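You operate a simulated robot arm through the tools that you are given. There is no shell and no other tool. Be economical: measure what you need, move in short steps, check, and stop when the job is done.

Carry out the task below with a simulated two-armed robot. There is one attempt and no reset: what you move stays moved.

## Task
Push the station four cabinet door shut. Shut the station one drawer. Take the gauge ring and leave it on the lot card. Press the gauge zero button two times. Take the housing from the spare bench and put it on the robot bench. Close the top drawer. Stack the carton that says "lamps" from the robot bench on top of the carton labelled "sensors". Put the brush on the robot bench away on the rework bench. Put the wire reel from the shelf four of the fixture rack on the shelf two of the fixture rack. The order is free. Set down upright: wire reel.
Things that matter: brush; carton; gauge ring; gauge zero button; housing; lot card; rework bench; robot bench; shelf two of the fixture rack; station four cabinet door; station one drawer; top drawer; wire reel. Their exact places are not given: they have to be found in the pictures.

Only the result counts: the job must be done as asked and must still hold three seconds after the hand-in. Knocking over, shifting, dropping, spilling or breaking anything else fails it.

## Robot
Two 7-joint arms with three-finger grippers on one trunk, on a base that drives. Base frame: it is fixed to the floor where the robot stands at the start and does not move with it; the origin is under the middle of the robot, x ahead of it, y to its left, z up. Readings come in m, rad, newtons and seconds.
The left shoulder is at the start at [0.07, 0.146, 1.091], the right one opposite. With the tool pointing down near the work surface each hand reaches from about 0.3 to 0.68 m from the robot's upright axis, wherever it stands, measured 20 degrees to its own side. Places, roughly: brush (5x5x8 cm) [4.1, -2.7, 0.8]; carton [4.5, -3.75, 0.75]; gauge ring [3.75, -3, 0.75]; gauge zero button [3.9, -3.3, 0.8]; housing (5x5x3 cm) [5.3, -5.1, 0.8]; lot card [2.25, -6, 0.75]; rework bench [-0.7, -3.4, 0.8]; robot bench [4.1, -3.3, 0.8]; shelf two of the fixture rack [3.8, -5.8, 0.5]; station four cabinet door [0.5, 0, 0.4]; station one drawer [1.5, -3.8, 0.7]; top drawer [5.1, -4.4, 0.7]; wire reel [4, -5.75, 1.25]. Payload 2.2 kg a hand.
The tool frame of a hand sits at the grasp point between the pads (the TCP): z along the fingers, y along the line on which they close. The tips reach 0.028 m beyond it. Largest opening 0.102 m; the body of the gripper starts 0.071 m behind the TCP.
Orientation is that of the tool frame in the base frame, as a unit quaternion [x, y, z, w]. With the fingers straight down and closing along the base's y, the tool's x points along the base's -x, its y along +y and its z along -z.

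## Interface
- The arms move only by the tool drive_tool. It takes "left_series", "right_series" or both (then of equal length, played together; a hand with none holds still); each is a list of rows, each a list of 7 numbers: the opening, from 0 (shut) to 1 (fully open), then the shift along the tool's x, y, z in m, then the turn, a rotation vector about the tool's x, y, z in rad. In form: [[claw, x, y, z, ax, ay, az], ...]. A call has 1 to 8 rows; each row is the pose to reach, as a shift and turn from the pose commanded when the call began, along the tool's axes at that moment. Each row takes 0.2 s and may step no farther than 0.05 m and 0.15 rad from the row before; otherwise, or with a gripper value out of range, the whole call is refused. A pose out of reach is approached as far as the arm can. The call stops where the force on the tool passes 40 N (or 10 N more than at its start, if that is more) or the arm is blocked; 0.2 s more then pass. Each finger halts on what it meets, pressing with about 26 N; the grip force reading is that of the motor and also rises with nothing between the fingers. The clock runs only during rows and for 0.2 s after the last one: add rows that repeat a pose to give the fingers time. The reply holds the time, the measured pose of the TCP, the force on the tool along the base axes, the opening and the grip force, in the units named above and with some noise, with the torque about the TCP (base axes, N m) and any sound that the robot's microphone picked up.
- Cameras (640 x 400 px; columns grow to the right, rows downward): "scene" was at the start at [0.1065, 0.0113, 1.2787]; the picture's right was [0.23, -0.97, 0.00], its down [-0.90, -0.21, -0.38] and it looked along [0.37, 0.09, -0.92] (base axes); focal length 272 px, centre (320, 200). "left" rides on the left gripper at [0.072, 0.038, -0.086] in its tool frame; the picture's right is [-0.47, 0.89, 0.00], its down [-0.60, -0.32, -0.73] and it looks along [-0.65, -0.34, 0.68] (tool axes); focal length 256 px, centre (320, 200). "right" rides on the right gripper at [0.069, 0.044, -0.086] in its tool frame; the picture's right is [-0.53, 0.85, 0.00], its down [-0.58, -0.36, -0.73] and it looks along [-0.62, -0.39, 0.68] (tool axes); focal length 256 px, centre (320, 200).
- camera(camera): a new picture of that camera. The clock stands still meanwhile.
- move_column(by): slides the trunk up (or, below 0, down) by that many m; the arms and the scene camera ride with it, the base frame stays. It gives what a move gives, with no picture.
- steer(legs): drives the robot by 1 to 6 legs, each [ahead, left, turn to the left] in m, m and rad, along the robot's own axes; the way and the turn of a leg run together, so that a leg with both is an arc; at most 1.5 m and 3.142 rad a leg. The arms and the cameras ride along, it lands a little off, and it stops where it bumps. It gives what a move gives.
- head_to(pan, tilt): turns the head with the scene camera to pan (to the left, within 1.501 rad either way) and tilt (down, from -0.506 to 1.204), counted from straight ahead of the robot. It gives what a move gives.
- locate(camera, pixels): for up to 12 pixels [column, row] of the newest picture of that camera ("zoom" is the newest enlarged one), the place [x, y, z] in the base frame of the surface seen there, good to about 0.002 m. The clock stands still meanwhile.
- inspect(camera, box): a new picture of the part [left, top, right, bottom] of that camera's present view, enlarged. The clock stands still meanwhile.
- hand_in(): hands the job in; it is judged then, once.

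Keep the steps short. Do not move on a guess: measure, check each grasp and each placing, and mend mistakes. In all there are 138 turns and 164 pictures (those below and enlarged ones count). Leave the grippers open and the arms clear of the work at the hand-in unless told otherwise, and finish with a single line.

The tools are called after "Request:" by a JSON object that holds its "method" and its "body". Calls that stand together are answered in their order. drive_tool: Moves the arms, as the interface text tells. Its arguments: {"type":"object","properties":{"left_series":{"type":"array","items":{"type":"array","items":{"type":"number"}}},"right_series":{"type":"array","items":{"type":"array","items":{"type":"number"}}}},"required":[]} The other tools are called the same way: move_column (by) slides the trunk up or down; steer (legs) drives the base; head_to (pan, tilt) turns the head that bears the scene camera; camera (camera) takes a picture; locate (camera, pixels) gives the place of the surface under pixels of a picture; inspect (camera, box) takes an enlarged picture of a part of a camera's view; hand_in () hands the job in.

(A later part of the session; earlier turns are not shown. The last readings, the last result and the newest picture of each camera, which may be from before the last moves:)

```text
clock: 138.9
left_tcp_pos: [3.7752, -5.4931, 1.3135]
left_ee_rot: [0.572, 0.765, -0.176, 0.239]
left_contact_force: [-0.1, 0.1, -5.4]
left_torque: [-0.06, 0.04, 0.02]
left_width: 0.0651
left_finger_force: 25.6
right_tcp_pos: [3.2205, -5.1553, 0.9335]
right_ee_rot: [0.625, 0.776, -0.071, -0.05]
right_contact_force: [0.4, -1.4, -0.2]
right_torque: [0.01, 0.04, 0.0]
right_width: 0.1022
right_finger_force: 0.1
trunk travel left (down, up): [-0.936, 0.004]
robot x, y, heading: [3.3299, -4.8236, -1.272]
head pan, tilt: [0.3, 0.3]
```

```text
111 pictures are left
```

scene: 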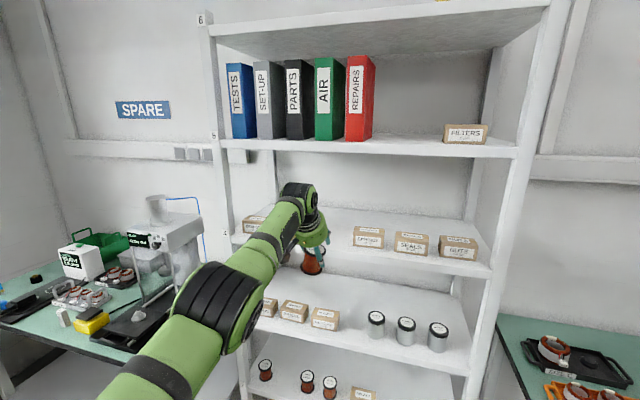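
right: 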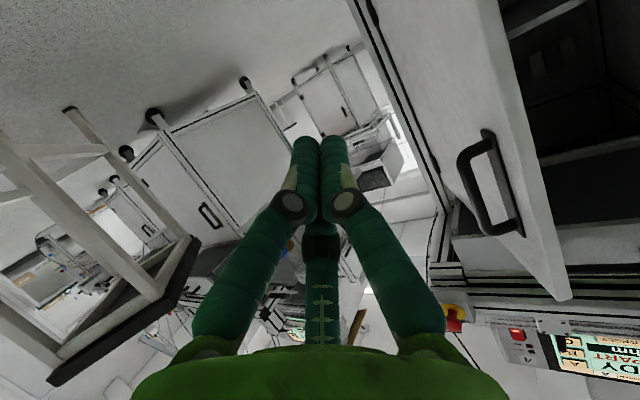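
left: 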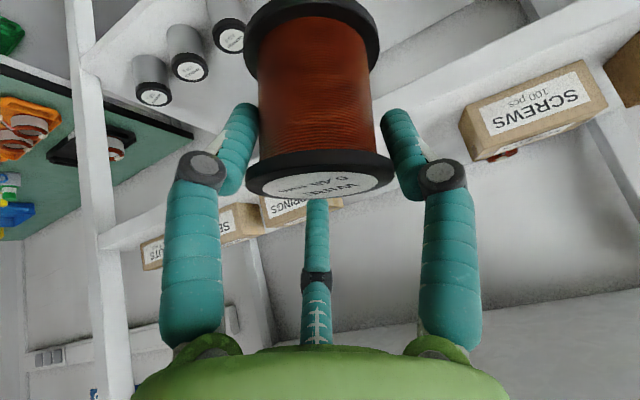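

Reel is held. Lowering the trunk to shelf-two height (−0.70 m).

Request:
{"method": "move_column", "body": {"by": -0.4}}

Request:
{"method": "move_column", "body": {"by": -0.28}}

Request:
{"method": "head_to", "body": {"pan": 0.1, "tilt": 0.35}}

Request:
{"method": "camera", "body": {"camera": "scene"}}

```text
clock: 142.7
left_tcp_pos: [3.7737, -5.4899, 0.9156]
left_ee_rot: [0.571, 0.765, -0.176, 0.239]
left_contact_force: [0.1, -0.3, -5.5]
left_torque: [-0.03, 0.05, -0.01]
left_width: 0.0649
left_finger_force: 26.5
right_tcp_pos: [3.2196, -5.154, 0.5349]
right_ee_rot: [0.625, 0.775, -0.072, -0.05]
right_contact_force: [1.0, 0.1, 0.3]
right_torque: [-0.03, -0.01, 0.02]
right_width: 0.1017
right_finger_force: 0.1
trunk travel left (down, up): [-0.536, 0.404]
robot x, y, heading: [3.3317, -4.8247, -1.276]
head pan, tilt: [0.3, 0.3]
```

```text
clock: 145.6
left_tcp_pos: [3.773, -5.4896, 0.6354]
left_ee_rot: [0.571, 0.765, -0.176, 0.239]
left_contact_force: [-0.3, 0.0, -5.5]
left_torque: [-0.03, 0.08, 0.03]
left_width: 0.0645
left_finger_force: 26.0
right_tcp_pos: [3.2188, -5.1536, 0.2552]
right_ee_rot: [0.625, 0.776, -0.072, -0.049]
right_contact_force: [-0.3, 0.0, 0.4]
right_torque: [-0.03, 0.02, -0.02]
right_width: 0.1022
right_finger_force: 0.0
trunk travel left (down, up): [-0.256, 0.684]
robot x, y, heading: [3.3343, -4.8219, -1.277]
head pan, tilt: [0.3, 0.3]
```

```text
clock: 146.3
left_tcp_pos: [3.774, -5.4907, 0.6354]
left_ee_rot: [0.572, 0.765, -0.176, 0.239]
left_contact_force: [0.0, -0.5, -5.0]
left_torque: [-0.02, 0.05, 0.01]
left_width: 0.0647
left_finger_force: 26.0
right_tcp_pos: [3.2194, -5.1541, 0.254]
right_ee_rot: [0.626, 0.775, -0.07, -0.05]
right_contact_force: [-0.2, -0.7, -0.2]
right_torque: [-0.01, 0.0, -0.02]
right_width: 0.102
right_finger_force: 0.1
trunk travel left (down, up): [-0.256, 0.684]
robot x, y, heading: [3.3317, -4.8228, -1.279]
head pan, tilt: [0.099, 0.351]
```

```text
110 pictures are left
```

scene: 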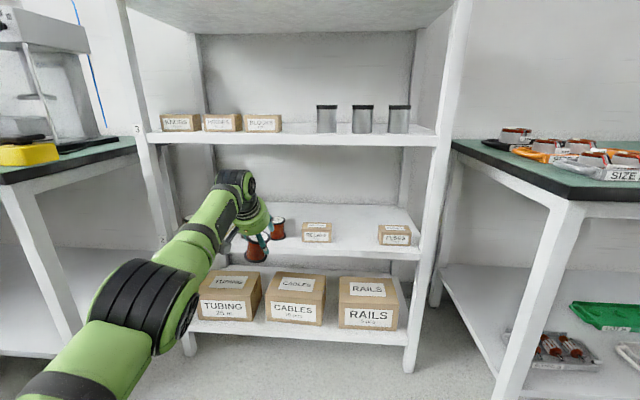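

Request:
{"method": "locate", "body": {"camera": "scene", "pixels": [[302, 240], [331, 240], [379, 240], [408, 245], [355, 245], [355, 225], [278, 232], [355, 205], [318, 222], [300, 255], [356, 250], [410, 252]]}}

Request:
{"method": "inspect", "body": {"camera": "scene", "box": [170, 130, 440, 300]}}

```text
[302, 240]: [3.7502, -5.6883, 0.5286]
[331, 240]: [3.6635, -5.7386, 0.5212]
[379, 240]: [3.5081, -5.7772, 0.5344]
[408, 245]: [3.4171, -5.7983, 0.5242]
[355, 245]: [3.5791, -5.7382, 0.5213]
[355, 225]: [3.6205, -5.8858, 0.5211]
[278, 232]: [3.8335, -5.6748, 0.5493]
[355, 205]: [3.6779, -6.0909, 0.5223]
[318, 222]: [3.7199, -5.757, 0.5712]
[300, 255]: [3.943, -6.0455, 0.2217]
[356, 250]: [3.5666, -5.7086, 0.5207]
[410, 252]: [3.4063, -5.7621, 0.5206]
```

```text
2.35 times, centred on (305, 215) of scene
```

zoom: 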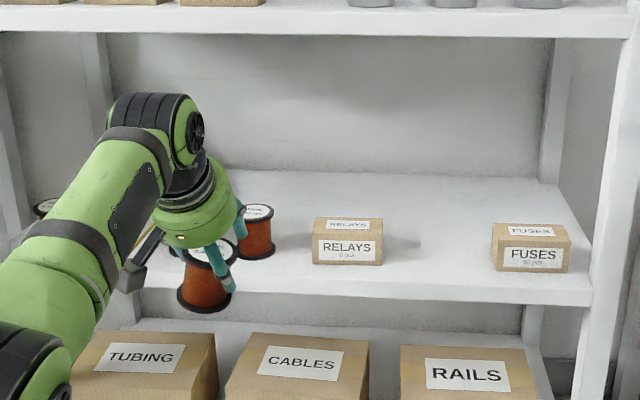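

Free gap on shelf two between RELAYS and FUSES (s≈1.51–1.67). I shift right 0.26 m, then ahead 0.19 m.

Request:
{"method": "steer", "body": {"legs": [[0, -0.259, 0]]}}

Request:
{"method": "camera", "body": {"camera": "scene"}}

```text
clock: 148.2
left_tcp_pos: [3.5253, -5.5637, 0.6336]
left_ee_rot: [0.572, 0.765, -0.175, 0.238]
left_contact_force: [-0.9, 0.3, -5.1]
left_torque: [-0.08, 0.02, 0.0]
left_width: 0.0645
left_finger_force: 25.9
right_tcp_pos: [2.9712, -5.2286, 0.2545]
right_ee_rot: [0.626, 0.775, -0.071, -0.049]
right_contact_force: [0.2, -0.4, -0.1]
right_torque: [-0.01, -0.03, -0.02]
right_width: 0.1021
right_finger_force: 0.1
trunk travel left (down, up): [-0.256, 0.684]
robot x, y, heading: [3.0874, -4.8987, -1.274]
head pan, tilt: [0.099, 0.351]
```

```text
108 pictures are left
```

scene: 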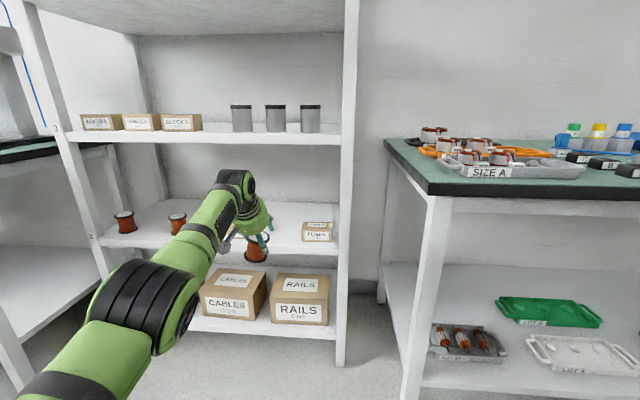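

Request:
{"method": "steer", "body": {"legs": [[0.195, 0, 0]]}}

Request:
{"method": "camera", "body": {"camera": "left"}}

Request:
{"method": "inspect", "body": {"camera": "scene", "box": [150, 150, 390, 300]}}

```text
clock: 149.8
left_tcp_pos: [3.5832, -5.7522, 0.6344]
left_ee_rot: [0.572, 0.765, -0.176, 0.238]
left_contact_force: [-0.1, 0.3, -5.6]
left_torque: [-0.04, 0.03, -0.02]
left_width: 0.064
left_finger_force: 25.9
right_tcp_pos: [3.0287, -5.4181, 0.2546]
right_ee_rot: [0.625, 0.776, -0.072, -0.05]
right_contact_force: [0.4, -0.4, -0.1]
right_torque: [-0.02, -0.01, 0.01]
right_width: 0.1019
right_finger_force: 0.1
trunk travel left (down, up): [-0.256, 0.684]
robot x, y, heading: [3.1392, -5.0869, -1.278]
head pan, tilt: [0.099, 0.351]
```

```text
107 pictures are left
```

left: 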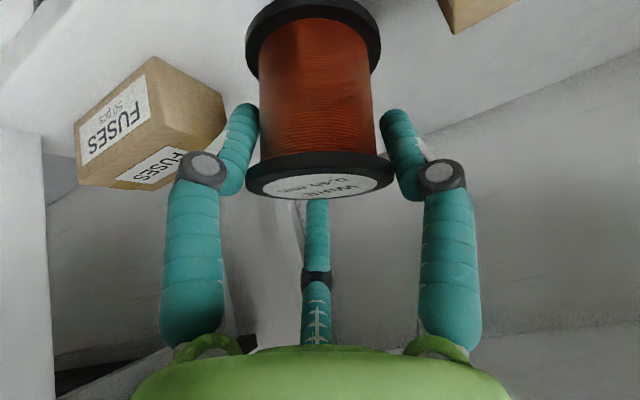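

```text
2.67 times, centred on (270, 225) of scene
```

zoom: 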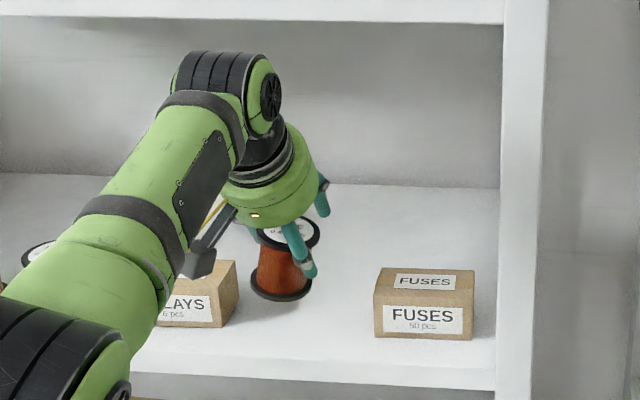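

Reel is over the gap. Lowering gently 4.5 cm.

Request:
{"method": "move_column", "body": {"by": -0.046}}

Request:
{"method": "inspect", "body": {"camera": "scene", "box": [150, 150, 390, 300]}}

```text
clock: 150.6
left_tcp_pos: [3.5832, -5.7527, 0.5893]
left_ee_rot: [0.572, 0.765, -0.176, 0.239]
left_contact_force: [-0.2, 0.2, -5.5]
left_torque: [-0.05, 0.06, -0.01]
left_width: 0.0644
left_finger_force: 25.6
right_tcp_pos: [3.0297, -5.4164, 0.2085]
right_ee_rot: [0.625, 0.776, -0.071, -0.049]
right_contact_force: [-0.6, -1.0, 0.1]
right_torque: [0.02, 0.0, 0.03]
right_width: 0.102
right_finger_force: 0.1
trunk travel left (down, up): [-0.21, 0.73]
robot x, y, heading: [3.1402, -5.0872, -1.277]
head pan, tilt: [0.099, 0.351]
```

```text
2.67 times, centred on (270, 225) of scene
```

zoom: 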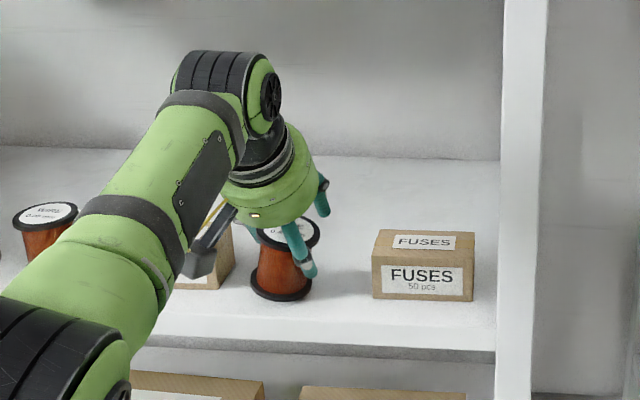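

Still airborne (−5.5 N). Lowering in small steps until it touches.

Request:
{"method": "move_column", "body": {"by": -0.008}}

Request:
{"method": "inspect", "body": {"camera": "scene", "box": [210, 200, 290, 280]}}

```text
clock: 151.2
left_tcp_pos: [3.5831, -5.7518, 0.5858]
left_ee_rot: [0.571, 0.764, -0.177, 0.242]
left_contact_force: [1.7, 0.9, 7.2]
left_torque: [0.14, 0.17, -0.01]
left_width: 0.0644
left_finger_force: 25.5
right_tcp_pos: [3.03, -5.417, 0.202]
right_ee_rot: [0.625, 0.776, -0.072, -0.048]
right_contact_force: [0.0, -0.2, -1.1]
right_torque: [0.04, -0.02, -0.02]
right_width: 0.1015
right_finger_force: 0.0
trunk travel left (down, up): [-0.202, 0.738]
robot x, y, heading: [3.1446, -5.0835, -1.276]
head pan, tilt: [0.099, 0.351]
```

```text
5.00 times, centred on (250, 240) of scene
```

zoom: 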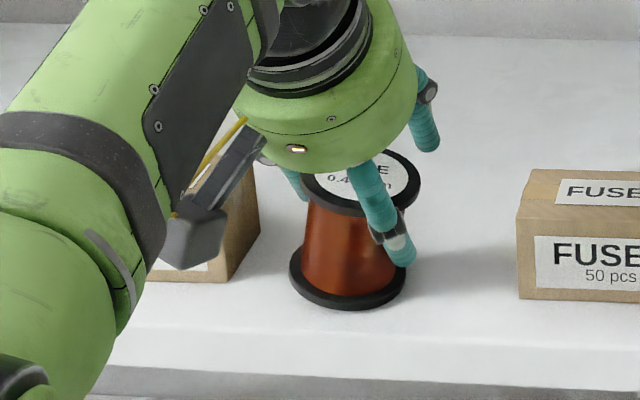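

Contact (+7 N). Opening the fingers gradually to 0.8.

Request:
{"method": "drive_tool", "body": {"left_series": [[0.66, 0, 0, 0, 0, 0, 0], [0.7, 0, 0, 0, 0, 0, 0], [0.75, 0, 0, 0, 0, 0, 0], [0.8, 0, 0, 0, 0, 0, 0], [0.8, 0, 0, 0, 0, 0, 0]]}}

Request:
{"method": "inspect", "body": {"camera": "scene", "box": [210, 200, 290, 280]}}

Request:
{"method": "camera", "body": {"camera": "left"}}

```text
clock: 152.4
left_tcp_pos: [3.5823, -5.753, 0.5817]
left_ee_rot: [0.572, 0.765, -0.176, 0.239]
left_contact_force: [0.2, 0.4, 0.3]
left_torque: [0.0, 0.0, 0.0]
left_width: 0.0817
left_finger_force: 0.0
right_tcp_pos: [3.0292, -5.4182, 0.1998]
right_ee_rot: [0.626, 0.775, -0.072, -0.049]
right_contact_force: [0.1, 0.3, -0.1]
right_torque: [-0.01, 0.01, 0.03]
right_width: 0.1022
right_finger_force: 0.1
trunk travel left (down, up): [-0.202, 0.738]
robot x, y, heading: [3.1381, -5.0878, -1.276]
head pan, tilt: [0.099, 0.351]
```

```text
5.00 times, centred on (250, 240) of scene
```

zoom: 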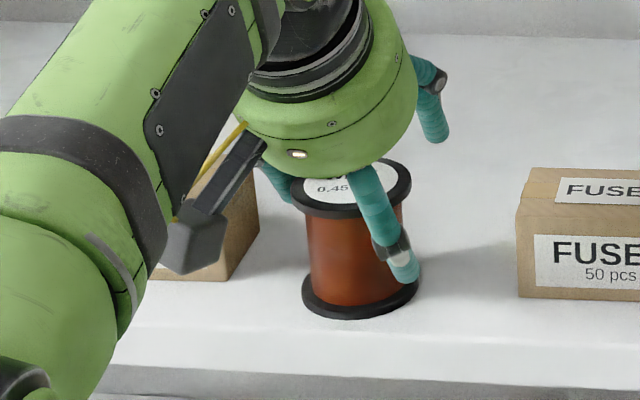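

```text
102 pictures are left
```

left: 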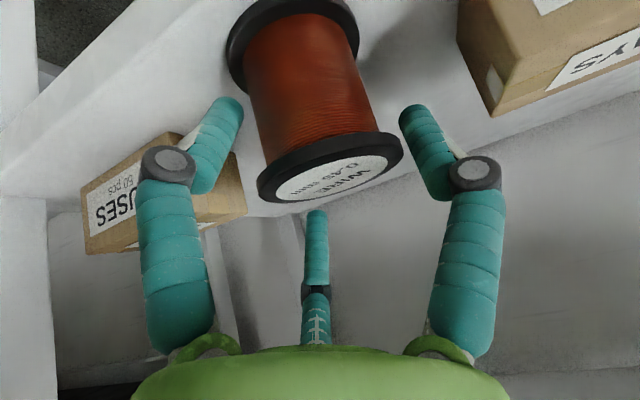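

Reel stands upright. Raising the trunk 3.5 cm straight up and then backing out.

Request:
{"method": "move_column", "body": {"by": 0.035}}

Request:
{"method": "inspect", "body": {"camera": "scene", "box": [180, 150, 320, 290]}}

```text
clock: 153.2
left_tcp_pos: [3.5825, -5.7525, 0.616]
left_ee_rot: [0.572, 0.765, -0.176, 0.24]
left_contact_force: [-1.5, 0.4, 0.5]
left_torque: [0.02, 0.06, 0.01]
left_width: 0.0823
left_finger_force: 0.1
right_tcp_pos: [3.0281, -5.4188, 0.2352]
right_ee_rot: [0.626, 0.775, -0.072, -0.048]
right_contact_force: [0.0, -0.7, -0.3]
right_torque: [0.0, 0.04, 0.01]
right_width: 0.1021
right_finger_force: 0.1
trunk travel left (down, up): [-0.237, 0.703]
robot x, y, heading: [3.1411, -5.0853, -1.274]
head pan, tilt: [0.099, 0.351]
```

```text
2.86 times, centred on (250, 220) of scene
```

zoom: 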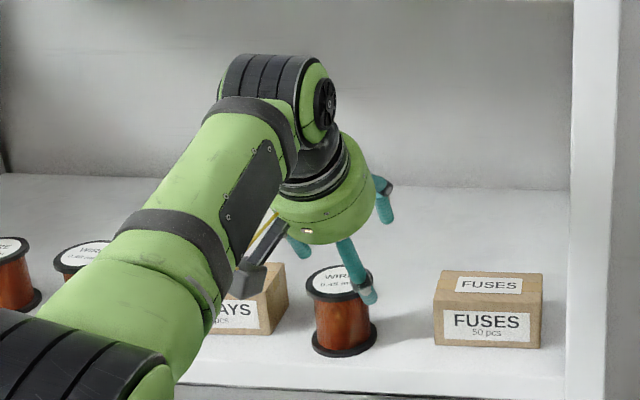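

Reel placed upright on shelf two. Backing out, raising the trunk, pulling the left hand in and turning it down.

Request:
{"method": "steer", "body": {"legs": [[-0.24, 0.03, 0]]}}

Request:
{"method": "move_column", "body": {"by": 0.4}}

Request:
{"method": "drive_tool", "body": {"left_series": [[0.9, 0.04, 0, -0.02, 0, 0.1, 0], [1, 0.08, 0, -0.04, 0, 0.2, 0], [1, 0.12, 0, -0.06, 0, 0.3, 0], [1, 0.16, 0, -0.07, 0, 0.4, 0], [1, 0.2, 0, -0.08, 0, 0.5, 0], [1, 0.24, 0, -0.09, 0, 0.6, 0], [1, 0.28, 0, -0.1, 0, 0.61, 0]]}}

Request:
{"method": "steer", "body": {"legs": [[0, 0, 1.6]]}}

Request:
{"method": "head_to", "body": {"pan": 0.3, "tilt": 0.4}}

Request:
{"method": "camera", "body": {"camera": "scene"}}

```text
clock: 155.0
left_tcp_pos: [3.5446, -5.5117, 0.616]
left_ee_rot: [0.571, 0.766, -0.176, 0.239]
left_contact_force: [0.4, -0.4, -0.2]
left_torque: [-0.02, -0.01, 0.02]
left_width: 0.0813
left_finger_force: 0.0
right_tcp_pos: [2.9882, -5.1773, 0.2367]
right_ee_rot: [0.624, 0.776, -0.072, -0.048]
right_contact_force: [0.3, 0.8, -0.3]
right_torque: [-0.01, 0.01, 0.01]
right_width: 0.1021
right_finger_force: 0.0
trunk travel left (down, up): [-0.237, 0.703]
robot x, y, heading: [3.0985, -4.8506, -1.272]
head pan, tilt: [0.099, 0.351]
```

```text
clock: 158.8
left_tcp_pos: [3.5427, -5.5118, 1.0164]
left_ee_rot: [0.571, 0.765, -0.176, 0.239]
left_contact_force: [-0.3, 0.1, -0.5]
left_torque: [0.01, 0.01, 0.02]
left_width: 0.0813
left_finger_force: 0.0
right_tcp_pos: [2.9884, -5.1777, 0.6345]
right_ee_rot: [0.625, 0.776, -0.073, -0.049]
right_contact_force: [0.1, 0.6, 0.3]
right_torque: [0.0, 0.0, -0.02]
right_width: 0.1018
right_finger_force: 0.0
trunk travel left (down, up): [-0.637, 0.303]
robot x, y, heading: [3.1039, -4.8463, -1.273]
head pan, tilt: [0.099, 0.351]
```

```text
clock: 160.4
left_tcp_pos: [3.4624, -5.2325, 0.9408]
left_ee_rot: [0.597, 0.802, 0.003, -0.002]
left_contact_force: [0.4, -0.4, 0.1]
left_torque: [-0.02, 0.01, 0.01]
left_width: 0.1024
left_finger_force: 0.1
right_tcp_pos: [2.9888, -5.1769, 0.6357]
right_ee_rot: [0.624, 0.777, -0.072, -0.049]
right_contact_force: [-0.4, 0.2, -0.5]
right_torque: [0.0, -0.02, 0.02]
right_width: 0.1019
right_finger_force: 0.0
trunk travel left (down, up): [-0.637, 0.303]
robot x, y, heading: [3.106, -4.845, -1.274]
head pan, tilt: [0.099, 0.351]
```

```text
clock: 164.7
left_tcp_pos: [3.4763, -4.4725, 0.9393]
left_ee_rot: [-0.162, 0.987, 0.003, -0.005]
left_contact_force: [0.2, -0.1, 0.3]
left_torque: [0.0, -0.03, 0.0]
left_width: 0.1019
left_finger_force: 0.0
right_tcp_pos: [3.4346, -4.947, 0.6339]
right_ee_rot: [-0.124, 0.989, -0.084, 0.018]
right_contact_force: [-0.3, 0.9, -1.3]
right_torque: [0.01, 0.01, -0.02]
right_width: 0.102
right_finger_force: 0.1
trunk travel left (down, up): [-0.637, 0.303]
robot x, y, heading: [3.1009, -4.8443, 0.328]
head pan, tilt: [0.099, 0.351]
```

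```text
clock: 165.4
left_tcp_pos: [3.4773, -4.4732, 0.9412]
left_ee_rot: [-0.16, 0.987, 0.002, -0.005]
left_contact_force: [-0.3, 0.3, -0.2]
left_torque: [0.01, -0.01, -0.01]
left_width: 0.1019
left_finger_force: 0.0
right_tcp_pos: [3.4336, -4.9477, 0.6356]
right_ee_rot: [-0.123, 0.989, -0.084, 0.018]
right_contact_force: [-1.0, 0.1, -0.5]
right_torque: [0.01, 0.01, 0.0]
right_width: 0.1017
right_finger_force: 0.1
trunk travel left (down, up): [-0.637, 0.303]
robot x, y, heading: [3.0993, -4.8469, 0.326]
head pan, tilt: [0.3, 0.4]
```

```text
100 pictures are left
```

scene: 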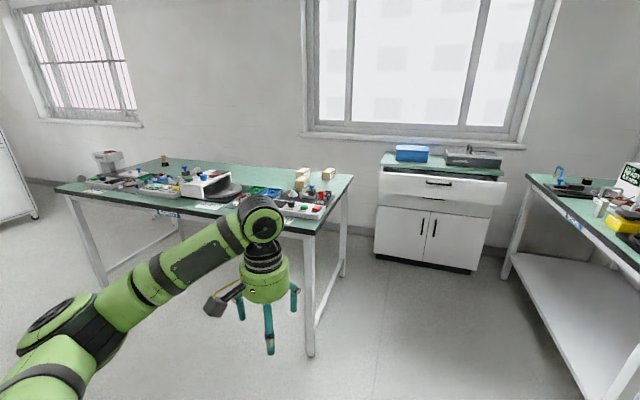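

Request:
{"method": "inspect", "body": {"camera": "scene", "box": [50, 130, 370, 260]}}

Request:
{"method": "inspect", "body": {"camera": "scene", "box": [350, 130, 640, 290]}}

Request:
{"method": "locate", "body": {"camera": "scene", "pixels": [[438, 184], [382, 178], [502, 185], [385, 165], [505, 172], [440, 205], [300, 183], [326, 175], [302, 207], [310, 232], [352, 180]]}}

```text
2.00 times, centred on (210, 195) of scene
```

zoom: 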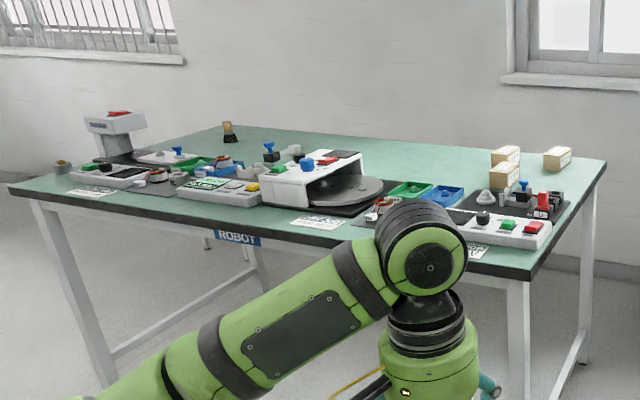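

```text
2.21 times, centred on (495, 210) of scene
```

zoom: 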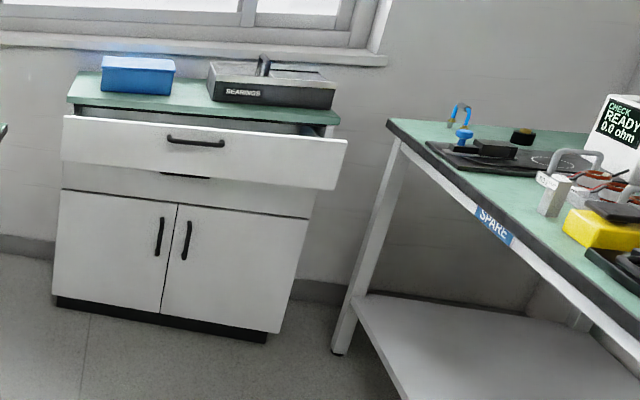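

```text
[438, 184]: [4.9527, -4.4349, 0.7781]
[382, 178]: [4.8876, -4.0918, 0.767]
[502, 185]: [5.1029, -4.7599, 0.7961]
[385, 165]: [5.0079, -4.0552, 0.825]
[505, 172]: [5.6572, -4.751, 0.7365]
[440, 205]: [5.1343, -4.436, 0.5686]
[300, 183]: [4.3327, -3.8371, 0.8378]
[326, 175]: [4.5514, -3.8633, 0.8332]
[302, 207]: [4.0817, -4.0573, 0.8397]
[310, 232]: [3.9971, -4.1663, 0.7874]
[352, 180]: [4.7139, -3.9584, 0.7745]
```

Top drawer is open ~0.12 m; its front runs (4.89,−4.09)–(5.10,−4.76), z≈0.70–0.83, handle at (4.95,−4.435). I drive down the gap toward it.

Request:
{"method": "steer", "body": {"legs": [[0.55, -0.1, 0], [0.55, -0.1, 0]]}}

Request:
{"method": "drive_tool", "body": {"left_series": [[0.6, 0, 0, 0, 0, -0.15, 0], [0.2, 0, -0.02, 0, 0, -0.3, 0], [0, 0, -0.04, 0, 0, -0.45, 0], [0, 0, -0.06, 0, 0, -0.6, 0], [0, 0, -0.08, 0, 0, -0.75, 0], [0, 0, -0.1, 0, 0, -0.9, 0], [0, 0, -0.1, 0, 0, -1.05, 0], [0, 0, -0.1, 0, 0, -1.2, 0]]}}

Request:
{"method": "move_column", "body": {"by": -0.165}}

Request:
{"method": "camera", "body": {"camera": "scene"}}

```text
clock: 171.4
left_tcp_pos: [4.5745, -4.3027, 0.9405]
left_ee_rot: [-0.165, 0.986, 0.002, -0.005]
left_contact_force: [0.2, 0.3, -0.2]
left_torque: [0.0, 0.04, 0.03]
left_width: 0.102
left_finger_force: 0.2
right_tcp_pos: [4.5367, -4.7765, 0.6349]
right_ee_rot: [-0.127, 0.988, -0.084, 0.018]
right_contact_force: [0.2, 0.3, -1.1]
right_torque: [0.01, -0.01, 0.02]
right_width: 0.1019
right_finger_force: 0.0
trunk travel left (down, up): [-0.637, 0.303]
robot x, y, heading: [4.2054, -4.681, 0.337]
head pan, tilt: [0.3, 0.4]
```

```text
clock: 173.2
left_tcp_pos: [4.6073, -4.3967, 0.9397]
left_ee_rot: [-0.135, 0.816, 0.095, 0.554]
left_contact_force: [0.5, -0.1, 1.3]
left_torque: [-0.01, 0.04, 0.02]
left_width: 0.0019
left_finger_force: 26.2
right_tcp_pos: [4.5346, -4.7768, 0.6358]
right_ee_rot: [-0.127, 0.988, -0.085, 0.018]
right_contact_force: [0.7, 0.5, -0.3]
right_torque: [0.03, 0.05, 0.01]
right_width: 0.1019
right_finger_force: 0.0
trunk travel left (down, up): [-0.637, 0.303]
robot x, y, heading: [4.2002, -4.678, 0.338]
head pan, tilt: [0.3, 0.4]
```

```text
clock: 175.1
left_tcp_pos: [4.608, -4.3967, 0.7745]
left_ee_rot: [-0.135, 0.816, 0.095, 0.553]
left_contact_force: [0.9, -0.4, -0.5]
left_torque: [-0.04, 0.01, -0.01]
left_width: 0.0022
left_finger_force: 26.3
right_tcp_pos: [4.5362, -4.7789, 0.4704]
right_ee_rot: [-0.126, 0.988, -0.085, 0.018]
right_contact_force: [-0.4, 0.5, 0.1]
right_torque: [-0.04, -0.02, -0.01]
right_width: 0.1021
right_finger_force: 0.1
trunk travel left (down, up): [-0.472, 0.468]
robot x, y, heading: [4.1979, -4.6806, 0.338]
head pan, tilt: [0.3, 0.4]
```

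```text
97 pictures are left
```

scene: 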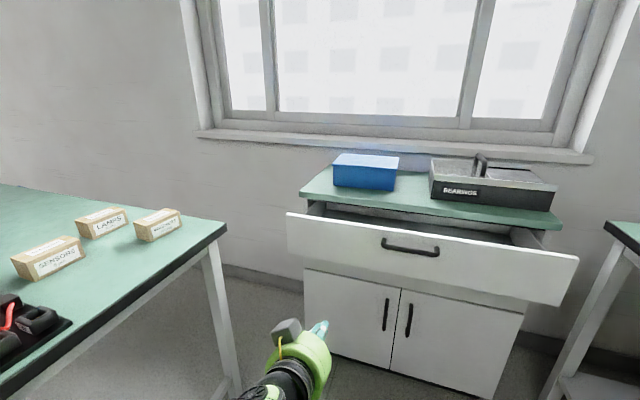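

Drive 0.30 m ahead, then push with the arm.

Request:
{"method": "steer", "body": {"legs": [[0.3, 0, 0]]}}

Request:
{"method": "drive_tool", "body": {"left_series": [[0, -0.0145, 0, 0.0373, 0, 0, 0], [0, -0.029, 0, 0.0746, 0, 0, 0], [0, -0.0435, 0, 0.112, 0, 0, 0], [0, -0.058, 0, 0.149, 0, 0, 0], [0, -0.0725, 0, 0.186, 0, 0, 0]]}}

Request:
{"method": "camera", "body": {"camera": "scene"}}

```text
clock: 177.1
left_tcp_pos: [4.8829, -4.3015, 0.7741]
left_ee_rot: [-0.134, 0.817, 0.093, 0.553]
left_contact_force: [-0.1, 0.4, -0.4]
left_torque: [-0.03, -0.02, 0.0]
left_width: 0.002
left_finger_force: 26.0
right_tcp_pos: [4.8099, -4.6831, 0.4699]
right_ee_rot: [-0.126, 0.988, -0.085, 0.017]
right_contact_force: [-0.4, -0.1, 0.7]
right_torque: [0.0, 0.0, 0.01]
right_width: 0.1017
right_finger_force: 0.0
trunk travel left (down, up): [-0.472, 0.468]
robot x, y, heading: [4.4747, -4.5823, 0.33]
head pan, tilt: [0.3, 0.4]
```

```text
clock: 178.2
left_tcp_pos: [5.0449, -4.2483, 0.7767]
left_ee_rot: [-0.135, 0.819, 0.093, 0.55]
left_contact_force: [-23.1, -5.0, 4.4]
left_torque: [0.1, -0.16, -0.06]
left_width: 0.0022
left_finger_force: 26.4
right_tcp_pos: [4.81, -4.6834, 0.4717]
right_ee_rot: [-0.126, 0.988, -0.085, 0.02]
right_contact_force: [0.0, 0.6, -0.8]
right_torque: [-0.03, 0.06, 0.03]
right_width: 0.102
right_finger_force: 0.1
trunk travel left (down, up): [-0.472, 0.468]
robot x, y, heading: [4.4795, -4.5858, 0.334]
head pan, tilt: [0.3, 0.4]
stopped in row 5 (left hand): the force on the tool passed its limit at 135 N (the readings are from after the stop); the commanded pose is now the measured one
```

```text
96 pictures are left
```

scene: 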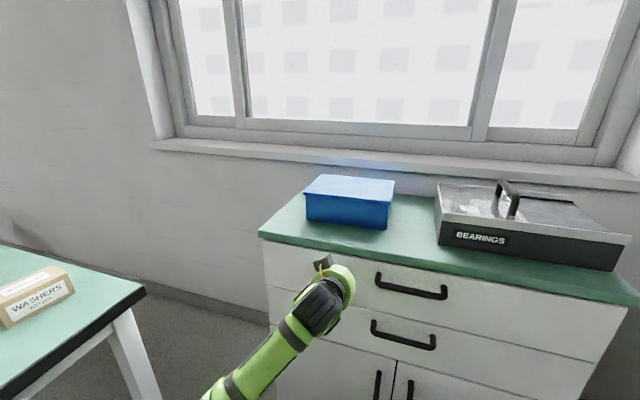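

Closed against the stop. Retract and verify; also look at the spare bench to the right.

Request:
{"method": "drive_tool", "body": {"left_series": [[0, 0.0145, 0, -0.0373, 0, 0, 0], [0, 0.029, 0, -0.0746, 0, 0, 0], [0, 0.0435, 0, -0.112, 0, 0, 0], [0, 0.058, 0, -0.149, 0, 0, 0], [0, 0.0725, 0, -0.186, 0, 0, 0]]}}

Request:
{"method": "steer", "body": {"legs": [[-0.2, 0, 0]]}}

Request:
{"method": "head_to", "body": {"pan": -0.3, "tilt": 0.45}}

Request:
{"method": "camera", "body": {"camera": "scene"}}

```text
clock: 179.4
left_tcp_pos: [4.8784, -4.3161, 0.7721]
left_ee_rot: [-0.136, 0.82, 0.095, 0.548]
left_contact_force: [1.1, 0.2, -0.5]
left_torque: [-0.01, 0.02, 0.02]
left_width: 0.0022
left_finger_force: 25.5
left hand out of reach, approached as far as the arm can: row 5
right_tcp_pos: [4.8104, -4.6832, 0.4703]
right_ee_rot: [-0.126, 0.988, -0.085, 0.018]
right_contact_force: [0.6, 0.2, -0.1]
right_torque: [-0.01, 0.02, -0.04]
right_width: 0.1017
right_finger_force: 0.2
trunk travel left (down, up): [-0.472, 0.468]
robot x, y, heading: [4.4794, -4.585, 0.336]
head pan, tilt: [0.3, 0.4]
```

```text
clock: 181.0
left_tcp_pos: [4.6908, -4.3803, 0.7722]
left_ee_rot: [-0.136, 0.82, 0.094, 0.548]
left_contact_force: [0.0, -0.1, 0.2]
left_torque: [0.03, -0.01, 0.01]
left_width: 0.002
left_finger_force: 26.1
right_tcp_pos: [4.6238, -4.747, 0.4711]
right_ee_rot: [-0.127, 0.988, -0.085, 0.018]
right_contact_force: [0.0, 0.3, 0.9]
right_torque: [0.01, -0.01, 0.0]
right_width: 0.1018
right_finger_force: 0.1
trunk travel left (down, up): [-0.472, 0.468]
robot x, y, heading: [4.2862, -4.6496, 0.336]
head pan, tilt: [0.3, 0.4]
```

```text
clock: 182.0
left_tcp_pos: [4.6903, -4.3811, 0.7717]
left_ee_rot: [-0.136, 0.82, 0.093, 0.548]
left_contact_force: [0.0, -0.2, -0.2]
left_torque: [-0.02, 0.0, -0.02]
left_width: 0.0022
left_finger_force: 26.3
right_tcp_pos: [4.6242, -4.7478, 0.4707]
right_ee_rot: [-0.127, 0.988, -0.086, 0.018]
right_contact_force: [0.5, -0.8, -0.3]
right_torque: [-0.02, 0.03, 0.01]
right_width: 0.102
right_finger_force: 0.0
trunk travel left (down, up): [-0.472, 0.468]
robot x, y, heading: [4.2897, -4.6519, 0.335]
head pan, tilt: [-0.3, 0.45]
```

```text
95 pictures are left
```

scene: 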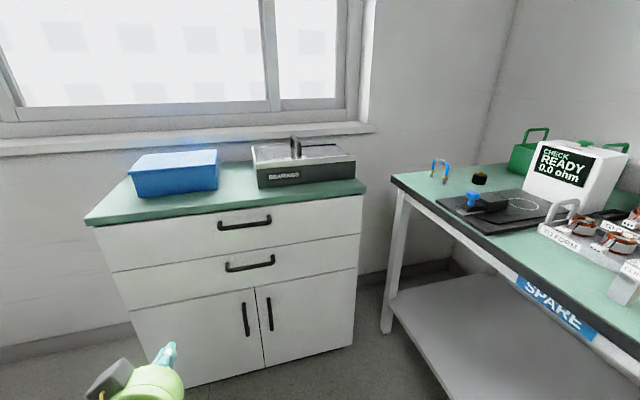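

Top drawer shut. Now looking for the housing on the spare bench.

Request:
{"method": "inspect", "body": {"camera": "scene", "box": [400, 130, 640, 280]}}

Request:
{"method": "locate", "body": {"camera": "scene", "pixels": [[480, 176], [480, 183], [440, 170], [395, 182], [520, 260], [475, 200], [480, 228], [505, 185], [525, 190], [420, 180]]}}

```text
2.67 times, centred on (520, 205) of scene
```

zoom: 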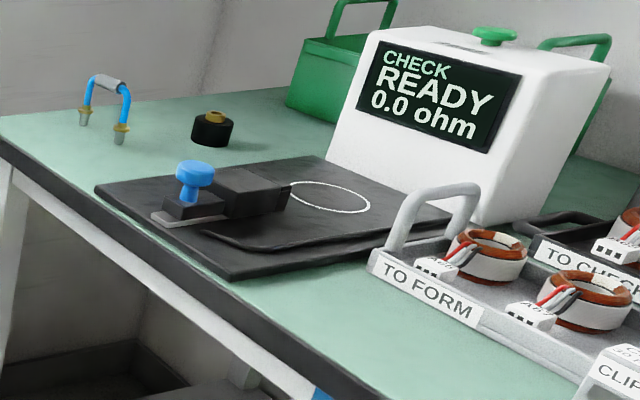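

```text
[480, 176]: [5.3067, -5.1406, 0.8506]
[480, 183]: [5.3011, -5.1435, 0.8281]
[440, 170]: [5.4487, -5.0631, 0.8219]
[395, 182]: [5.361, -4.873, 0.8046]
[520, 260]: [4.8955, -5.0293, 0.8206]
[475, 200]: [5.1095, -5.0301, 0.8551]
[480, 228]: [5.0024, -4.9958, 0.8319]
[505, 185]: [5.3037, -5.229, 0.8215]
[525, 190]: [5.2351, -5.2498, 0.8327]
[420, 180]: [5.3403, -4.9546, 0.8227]
```

Housing is the black cylinder with brass top at (5.305,−5.145), bench surface z≈0.822. I raise the trunk, straighten the right wrist and lift/extend the right hand.

Request:
{"method": "move_column", "body": {"by": 0.3}}

Request:
{"method": "drive_tool", "body": {"right_series": [[1, -0.025, 0, -0.02, -0.09, 0.003, -0.04], [1, -0.06, 0, -0.05, -0.176, 0.007, -0.08], [1, -0.095, 0, -0.08, -0.176, 0.007, -0.08], [1, -0.13, 0, -0.11, -0.176, 0.007, -0.08], [1, -0.165, 0, -0.14, -0.176, 0.007, -0.08], [1, -0.2, 0, -0.17, -0.176, 0.007, -0.08], [1, -0.22, 0, -0.2, -0.176, 0.007, -0.08]]}}

Request:
{"method": "steer", "body": {"legs": [[0.52, -0.2, 0], [0, 0, -0.75]]}}

Request:
{"method": "head_to", "body": {"pan": -0.35, "tilt": 0.6}}

Request:
{"method": "camera", "body": {"camera": "scene"}}

```text
clock: 185.0
left_tcp_pos: [4.6919, -4.3802, 1.0721]
left_ee_rot: [-0.136, 0.82, 0.094, 0.549]
left_contact_force: [-0.1, -0.3, 0.3]
left_torque: [0.01, 0.01, -0.02]
left_width: 0.002
left_finger_force: 25.9
right_tcp_pos: [4.6247, -4.7487, 0.7703]
right_ee_rot: [-0.126, 0.988, -0.086, 0.018]
right_contact_force: [-0.2, 0.7, 0.1]
right_torque: [-0.03, 0.03, -0.02]
right_width: 0.1019
right_finger_force: 0.1
trunk travel left (down, up): [-0.772, 0.168]
robot x, y, heading: [4.2854, -4.6496, 0.337]
head pan, tilt: [-0.3, 0.45]
```

```text
clock: 185.9
left_tcp_pos: [4.6915, -4.3817, 1.0728]
left_ee_rot: [-0.135, 0.82, 0.094, 0.548]
left_contact_force: [0.2, 0.0, 0.3]
left_torque: [0.04, 0.0, 0.05]
left_width: 0.0022
left_finger_force: 26.0
right_tcp_pos: [4.724, -4.7953, 0.8395]
right_ee_rot: [-0.159, 0.983, -0.091, 0.004]
right_contact_force: [-0.1, -0.3, 0.7]
right_torque: [0.0, -0.02, 0.02]
right_width: 0.1019
right_finger_force: 0.1
right hand out of reach, approached as far as the arm can: row 3, 4
trunk travel left (down, up): [-0.772, 0.168]
robot x, y, heading: [4.2864, -4.6518, 0.337]
head pan, tilt: [-0.3, 0.45]
stopped in row 4 (right hand): the arm was blocked; the commanded pose is now the measured one
```

```text
clock: 188.9
left_tcp_pos: [5.2254, -4.3984, 1.0722]
left_ee_rot: [-0.134, 0.821, 0.093, 0.548]
left_contact_force: [0.7, 0.1, 0.1]
left_torque: [0.02, -0.03, -0.02]
left_width: 0.0022
left_finger_force: 26.2
right_tcp_pos: [5.2472, -4.8124, 0.8379]
right_ee_rot: [-0.161, 0.983, -0.088, -0.011]
right_contact_force: [-0.2, -0.7, -0.5]
right_torque: [-0.02, 0.01, -0.03]
right_width: 0.102
right_finger_force: 0.0
trunk travel left (down, up): [-0.772, 0.168]
robot x, y, heading: [4.8219, -4.6651, 0.327]
head pan, tilt: [-0.3, 0.45]
stopped in leg 1: the force on the tool passed its limit at 60 N (the readings are from after the stop); the commanded pose is now the measured one
```

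```text
clock: 189.6
left_tcp_pos: [5.2243, -4.3992, 1.0721]
left_ee_rot: [-0.134, 0.82, 0.093, 0.549]
left_contact_force: [0.1, -0.6, -0.2]
left_torque: [0.02, 0.0, 0.02]
left_width: 0.002
left_finger_force: 26.0
right_tcp_pos: [5.2475, -4.8135, 0.8385]
right_ee_rot: [-0.161, 0.983, -0.088, -0.011]
right_contact_force: [-0.3, -0.9, -1.0]
right_torque: [-0.02, 0.0, 0.01]
right_width: 0.1019
right_finger_force: 0.1
trunk travel left (down, up): [-0.772, 0.168]
robot x, y, heading: [4.8204, -4.6671, 0.331]
head pan, tilt: [-0.351, 0.6]
```

```text
93 pictures are left
```

scene: 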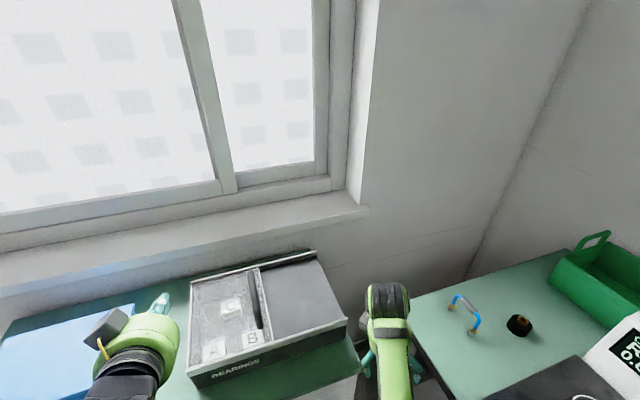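

The right hand bumped the cabinet corner (arm had stalled lower than planned). I back off and check that nothing moved.

Request:
{"method": "steer", "body": {"legs": [[-0.3, 0.05, 0]]}}

Request:
{"method": "head_to", "body": {"pan": -0.1, "tilt": 0.6}}

Request:
{"method": "camera", "body": {"camera": "scene"}}

```text
clock: 191.7
left_tcp_pos: [4.9243, -4.452, 1.0731]
left_ee_rot: [-0.131, 0.82, 0.091, 0.549]
left_contact_force: [0.2, 0.7, 0.7]
left_torque: [-0.03, 0.03, -0.04]
left_width: 0.0019
left_finger_force: 26.5
right_tcp_pos: [4.945, -4.8654, 0.8386]
right_ee_rot: [-0.158, 0.984, -0.087, -0.012]
right_contact_force: [0.2, -0.7, -0.3]
right_torque: [0.0, 0.0, -0.02]
right_width: 0.102
right_finger_force: 0.1
trunk travel left (down, up): [-0.772, 0.168]
robot x, y, heading: [4.5132, -4.7191, 0.324]
head pan, tilt: [-0.351, 0.6]
```

```text
clock: 192.4
left_tcp_pos: [4.924, -4.4524, 1.0728]
left_ee_rot: [-0.132, 0.821, 0.092, 0.548]
left_contact_force: [0.3, -0.6, -0.8]
left_torque: [0.0, 0.0, -0.01]
left_width: 0.0019
left_finger_force: 25.6
right_tcp_pos: [4.9452, -4.8646, 0.8393]
right_ee_rot: [-0.157, 0.984, -0.088, -0.011]
right_contact_force: [-0.7, -0.4, 1.0]
right_torque: [0.01, -0.02, 0.01]
right_width: 0.1021
right_finger_force: 0.1
trunk travel left (down, up): [-0.772, 0.168]
robot x, y, heading: [4.5146, -4.7122, 0.326]
head pan, tilt: [-0.099, 0.6]
```

```text
92 pictures are left
```

scene: 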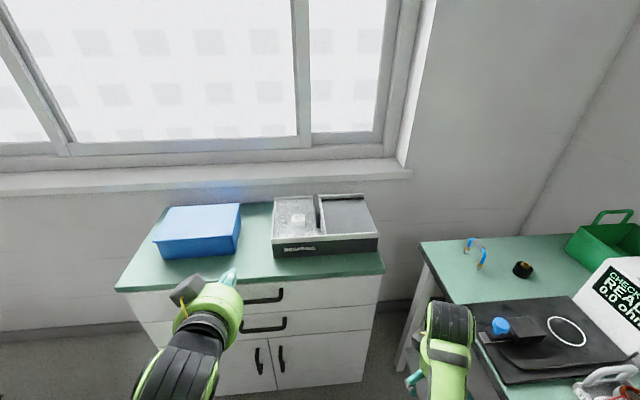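

All undisturbed. Raise trunk 0.16 so both hands clear everything, then go to (4.83,−4.68) and face the housing.

Request:
{"method": "move_column", "body": {"by": 0.16}}

Request:
{"method": "steer", "body": {"legs": [[0.31, -0.068, 0], [0, 0, -0.746]]}}

Request:
{"method": "camera", "body": {"camera": "right"}}

```text
clock: 194.3
left_tcp_pos: [4.9239, -4.4505, 1.2312]
left_ee_rot: [-0.131, 0.82, 0.091, 0.55]
left_contact_force: [-0.4, -0.1, -0.7]
left_torque: [-0.02, 0.01, 0.01]
left_width: 0.0022
left_finger_force: 26.1
right_tcp_pos: [4.9452, -4.8655, 0.9993]
right_ee_rot: [-0.158, 0.984, -0.087, -0.011]
right_contact_force: [-0.5, 0.3, -0.5]
right_torque: [-0.06, 0.01, -0.01]
right_width: 0.1022
right_finger_force: 0.0
trunk travel left (down, up): [-0.932, 0.008]
robot x, y, heading: [4.519, -4.7141, 0.323]
head pan, tilt: [-0.099, 0.6]
```

```text
clock: 198.4
left_tcp_pos: [5.3171, -4.7563, 1.2332]
left_ee_rot: [0.173, 0.812, -0.113, 0.545]
left_contact_force: [0.3, 0.1, 0.2]
left_torque: [0.01, -0.03, 0.0]
left_width: 0.0019
left_finger_force: 25.3
right_tcp_pos: [5.0527, -5.0765, 0.9981]
right_ee_rot: [0.208, 0.974, -0.077, -0.041]
right_contact_force: [0.5, -0.1, -0.2]
right_torque: [-0.04, 0.01, 0.0]
right_width: 0.1021
right_finger_force: 0.0
trunk travel left (down, up): [-0.932, 0.008]
robot x, y, heading: [4.8389, -4.6781, -0.411]
head pan, tilt: [-0.099, 0.6]
```

```text
91 pictures are left
```

right: 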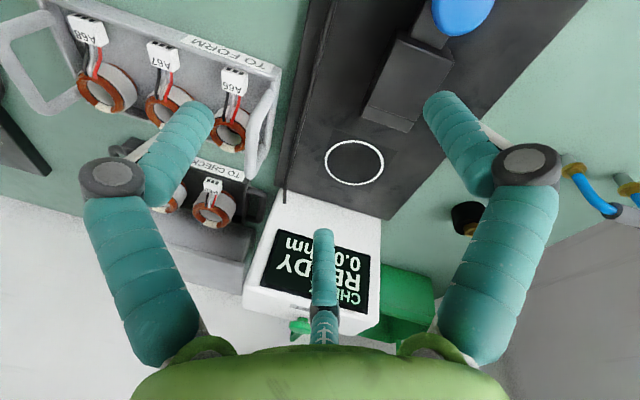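

Straighten the wrist and reach 0.13 m toward the housing.

Request:
{"method": "drive_tool", "body": {"right_series": [[1, -0.03, 0.005, 0, -0.084, -0.025, -0.005], [1, -0.07, 0.01, 0, -0.168, -0.049, -0.01], [1, -0.11, 0.02, 0, -0.168, -0.049, -0.01], [1, -0.15, 0.02, 0, -0.168, -0.049, -0.01]]}}

Request:
{"method": "camera", "body": {"camera": "right"}}

```text
clock: 199.4
left_tcp_pos: [5.3189, -4.7584, 1.2312]
left_ee_rot: [0.174, 0.813, -0.113, 0.544]
left_contact_force: [-0.1, -0.8, -0.1]
left_torque: [-0.01, 0.0, 0.03]
left_width: 0.0018
left_finger_force: 25.6
right_tcp_pos: [5.1985, -5.1227, 0.9879]
right_ee_rot: [0.204, 0.979, 0.0, 0.0]
right_contact_force: [0.8, -0.1, 0.2]
right_torque: [0.03, 0.0, -0.02]
right_width: 0.102
right_finger_force: 0.0
trunk travel left (down, up): [-0.932, 0.008]
robot x, y, heading: [4.8379, -4.6763, -0.409]
head pan, tilt: [-0.099, 0.6]
```

```text
90 pictures are left
```

right: 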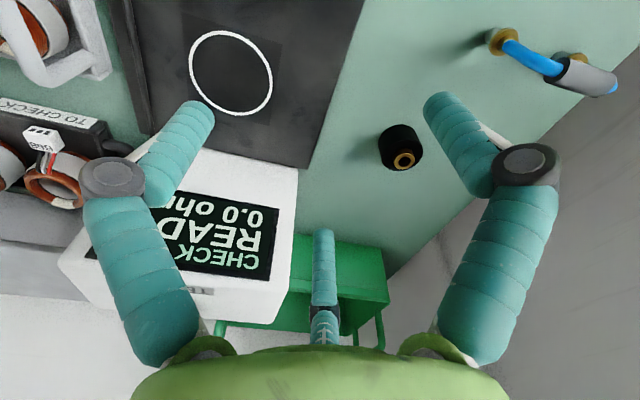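

Request:
{"method": "locate", "body": {"camera": "right", "pixels": [[403, 158], [395, 135], [388, 145], [415, 140], [360, 180], [240, 180], [390, 240]]}}

```text
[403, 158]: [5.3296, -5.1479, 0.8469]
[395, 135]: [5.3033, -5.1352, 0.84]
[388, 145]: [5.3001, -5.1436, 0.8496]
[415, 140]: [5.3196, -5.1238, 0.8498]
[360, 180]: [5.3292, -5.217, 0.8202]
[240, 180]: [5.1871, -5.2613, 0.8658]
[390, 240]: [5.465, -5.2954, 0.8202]
```

Housing centre ≈(5.322,−5.147), top 0.85. Move over it, then check.

Request:
{"method": "drive_tool", "body": {"right_series": [[1, -0.04, 0.009, 0, 0, 0, 0], [1, -0.08, 0.018, 0, 0, 0, 0], [1, -0.123, 0.027, 0, 0, 0, 0], [1, -0.123, 0.027, 0.045, 0, 0, 0], [1, -0.123, 0.027, 0.06, 0, 0, 0], [1, -0.123, 0.027, 0.06, 0, 0, 0]]}}

Request:
{"method": "camera", "body": {"camera": "right"}}

```text
clock: 200.8
left_tcp_pos: [5.3172, -4.7575, 1.233]
left_ee_rot: [0.174, 0.812, -0.114, 0.545]
left_contact_force: [0.5, -0.7, 0.2]
left_torque: [-0.07, 0.0, 0.02]
left_width: 0.0025
left_finger_force: 26.3
right_tcp_pos: [5.2992, -5.1307, 0.9462]
right_ee_rot: [0.204, 0.979, -0.001, -0.001]
right_contact_force: [0.6, 0.0, -0.5]
right_torque: [0.0, 0.02, -0.01]
right_width: 0.1019
right_finger_force: 0.0
right hand out of reach, approached as far as the arm can: row 3, 4, 5, 6
trunk travel left (down, up): [-0.932, 0.008]
robot x, y, heading: [4.8361, -4.6832, -0.415]
head pan, tilt: [-0.099, 0.6]
```

```text
89 pictures are left
```

right: 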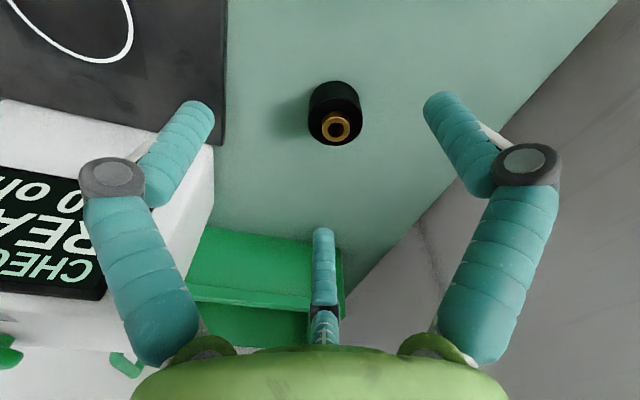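

Request:
{"method": "locate", "body": {"camera": "right", "pixels": [[335, 128], [335, 100], [355, 115], [313, 115], [210, 150], [212, 200], [190, 225], [222, 130]]}}

Request:
{"method": "steer", "body": {"legs": [[0.028, -0.006, 0]]}}

Request:
{"method": "camera", "body": {"camera": "right"}}

```text
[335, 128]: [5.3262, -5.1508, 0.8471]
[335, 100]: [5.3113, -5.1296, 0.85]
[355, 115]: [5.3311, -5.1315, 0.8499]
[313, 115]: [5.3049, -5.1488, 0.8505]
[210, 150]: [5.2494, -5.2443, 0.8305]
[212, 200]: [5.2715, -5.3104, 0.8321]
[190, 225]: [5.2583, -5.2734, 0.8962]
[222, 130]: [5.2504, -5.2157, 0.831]
```

```text
clock: 201.6
left_tcp_pos: [5.3336, -4.7699, 1.2358]
left_ee_rot: [0.173, 0.811, -0.115, 0.547]
left_contact_force: [-1.3, 0.8, 0.4]
left_torque: [-0.05, -0.01, -0.04]
left_width: 0.0021
left_finger_force: 25.5
right_tcp_pos: [5.3167, -5.1459, 0.9508]
right_ee_rot: [0.203, 0.979, -0.002, 0.002]
right_contact_force: [-0.7, -0.2, 0.1]
right_torque: [-0.04, -0.09, 0.02]
right_width: 0.1019
right_finger_force: 0.0
trunk travel left (down, up): [-0.932, 0.008]
robot x, y, heading: [4.8596, -4.6964, -0.412]
head pan, tilt: [-0.099, 0.6]
```

```text
88 pictures are left
```

right: 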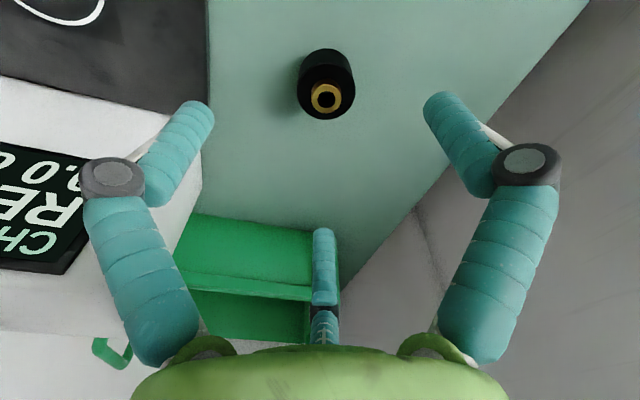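

Request:
{"method": "steer", "body": {"legs": [[0.011, 0, 0]]}}

Request:
{"method": "move_column", "body": {"by": -0.07}}

Request:
{"method": "camera", "body": {"camera": "right"}}

```text
clock: 202.3
left_tcp_pos: [5.3456, -4.7759, 1.2351]
left_ee_rot: [0.172, 0.812, -0.113, 0.546]
left_contact_force: [-0.3, 0.2, -0.9]
left_torque: [0.01, 0.02, 0.02]
left_width: 0.0022
left_finger_force: 26.0
right_tcp_pos: [5.3279, -5.1513, 0.9491]
right_ee_rot: [0.203, 0.979, -0.001, 0.0]
right_contact_force: [0.1, 0.9, -0.2]
right_torque: [-0.05, -0.04, 0.01]
right_width: 0.1021
right_finger_force: 0.1
trunk travel left (down, up): [-0.932, 0.008]
robot x, y, heading: [4.8744, -4.6995, -0.411]
head pan, tilt: [-0.099, 0.6]
```

```text
clock: 203.4
left_tcp_pos: [5.3485, -4.7776, 1.1636]
left_ee_rot: [0.174, 0.812, -0.113, 0.545]
left_contact_force: [-0.3, 0.0, 0.3]
left_torque: [-0.01, 0.01, -0.02]
left_width: 0.0023
left_finger_force: 26.1
right_tcp_pos: [5.3314, -5.1536, 0.8762]
right_ee_rot: [0.203, 0.979, 0.0, 0.0]
right_contact_force: [0.1, 0.2, -0.1]
right_torque: [0.0, 0.0, -0.03]
right_width: 0.102
right_finger_force: 0.1
trunk travel left (down, up): [-0.862, 0.078]
robot x, y, heading: [4.8732, -4.7009, -0.416]
head pan, tilt: [-0.099, 0.6]
```

```text
87 pictures are left
```

right: 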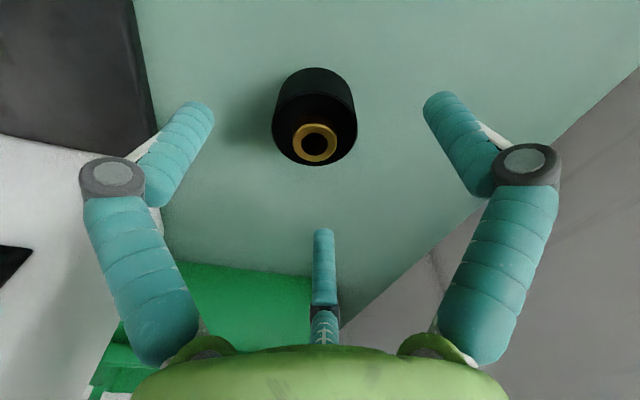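

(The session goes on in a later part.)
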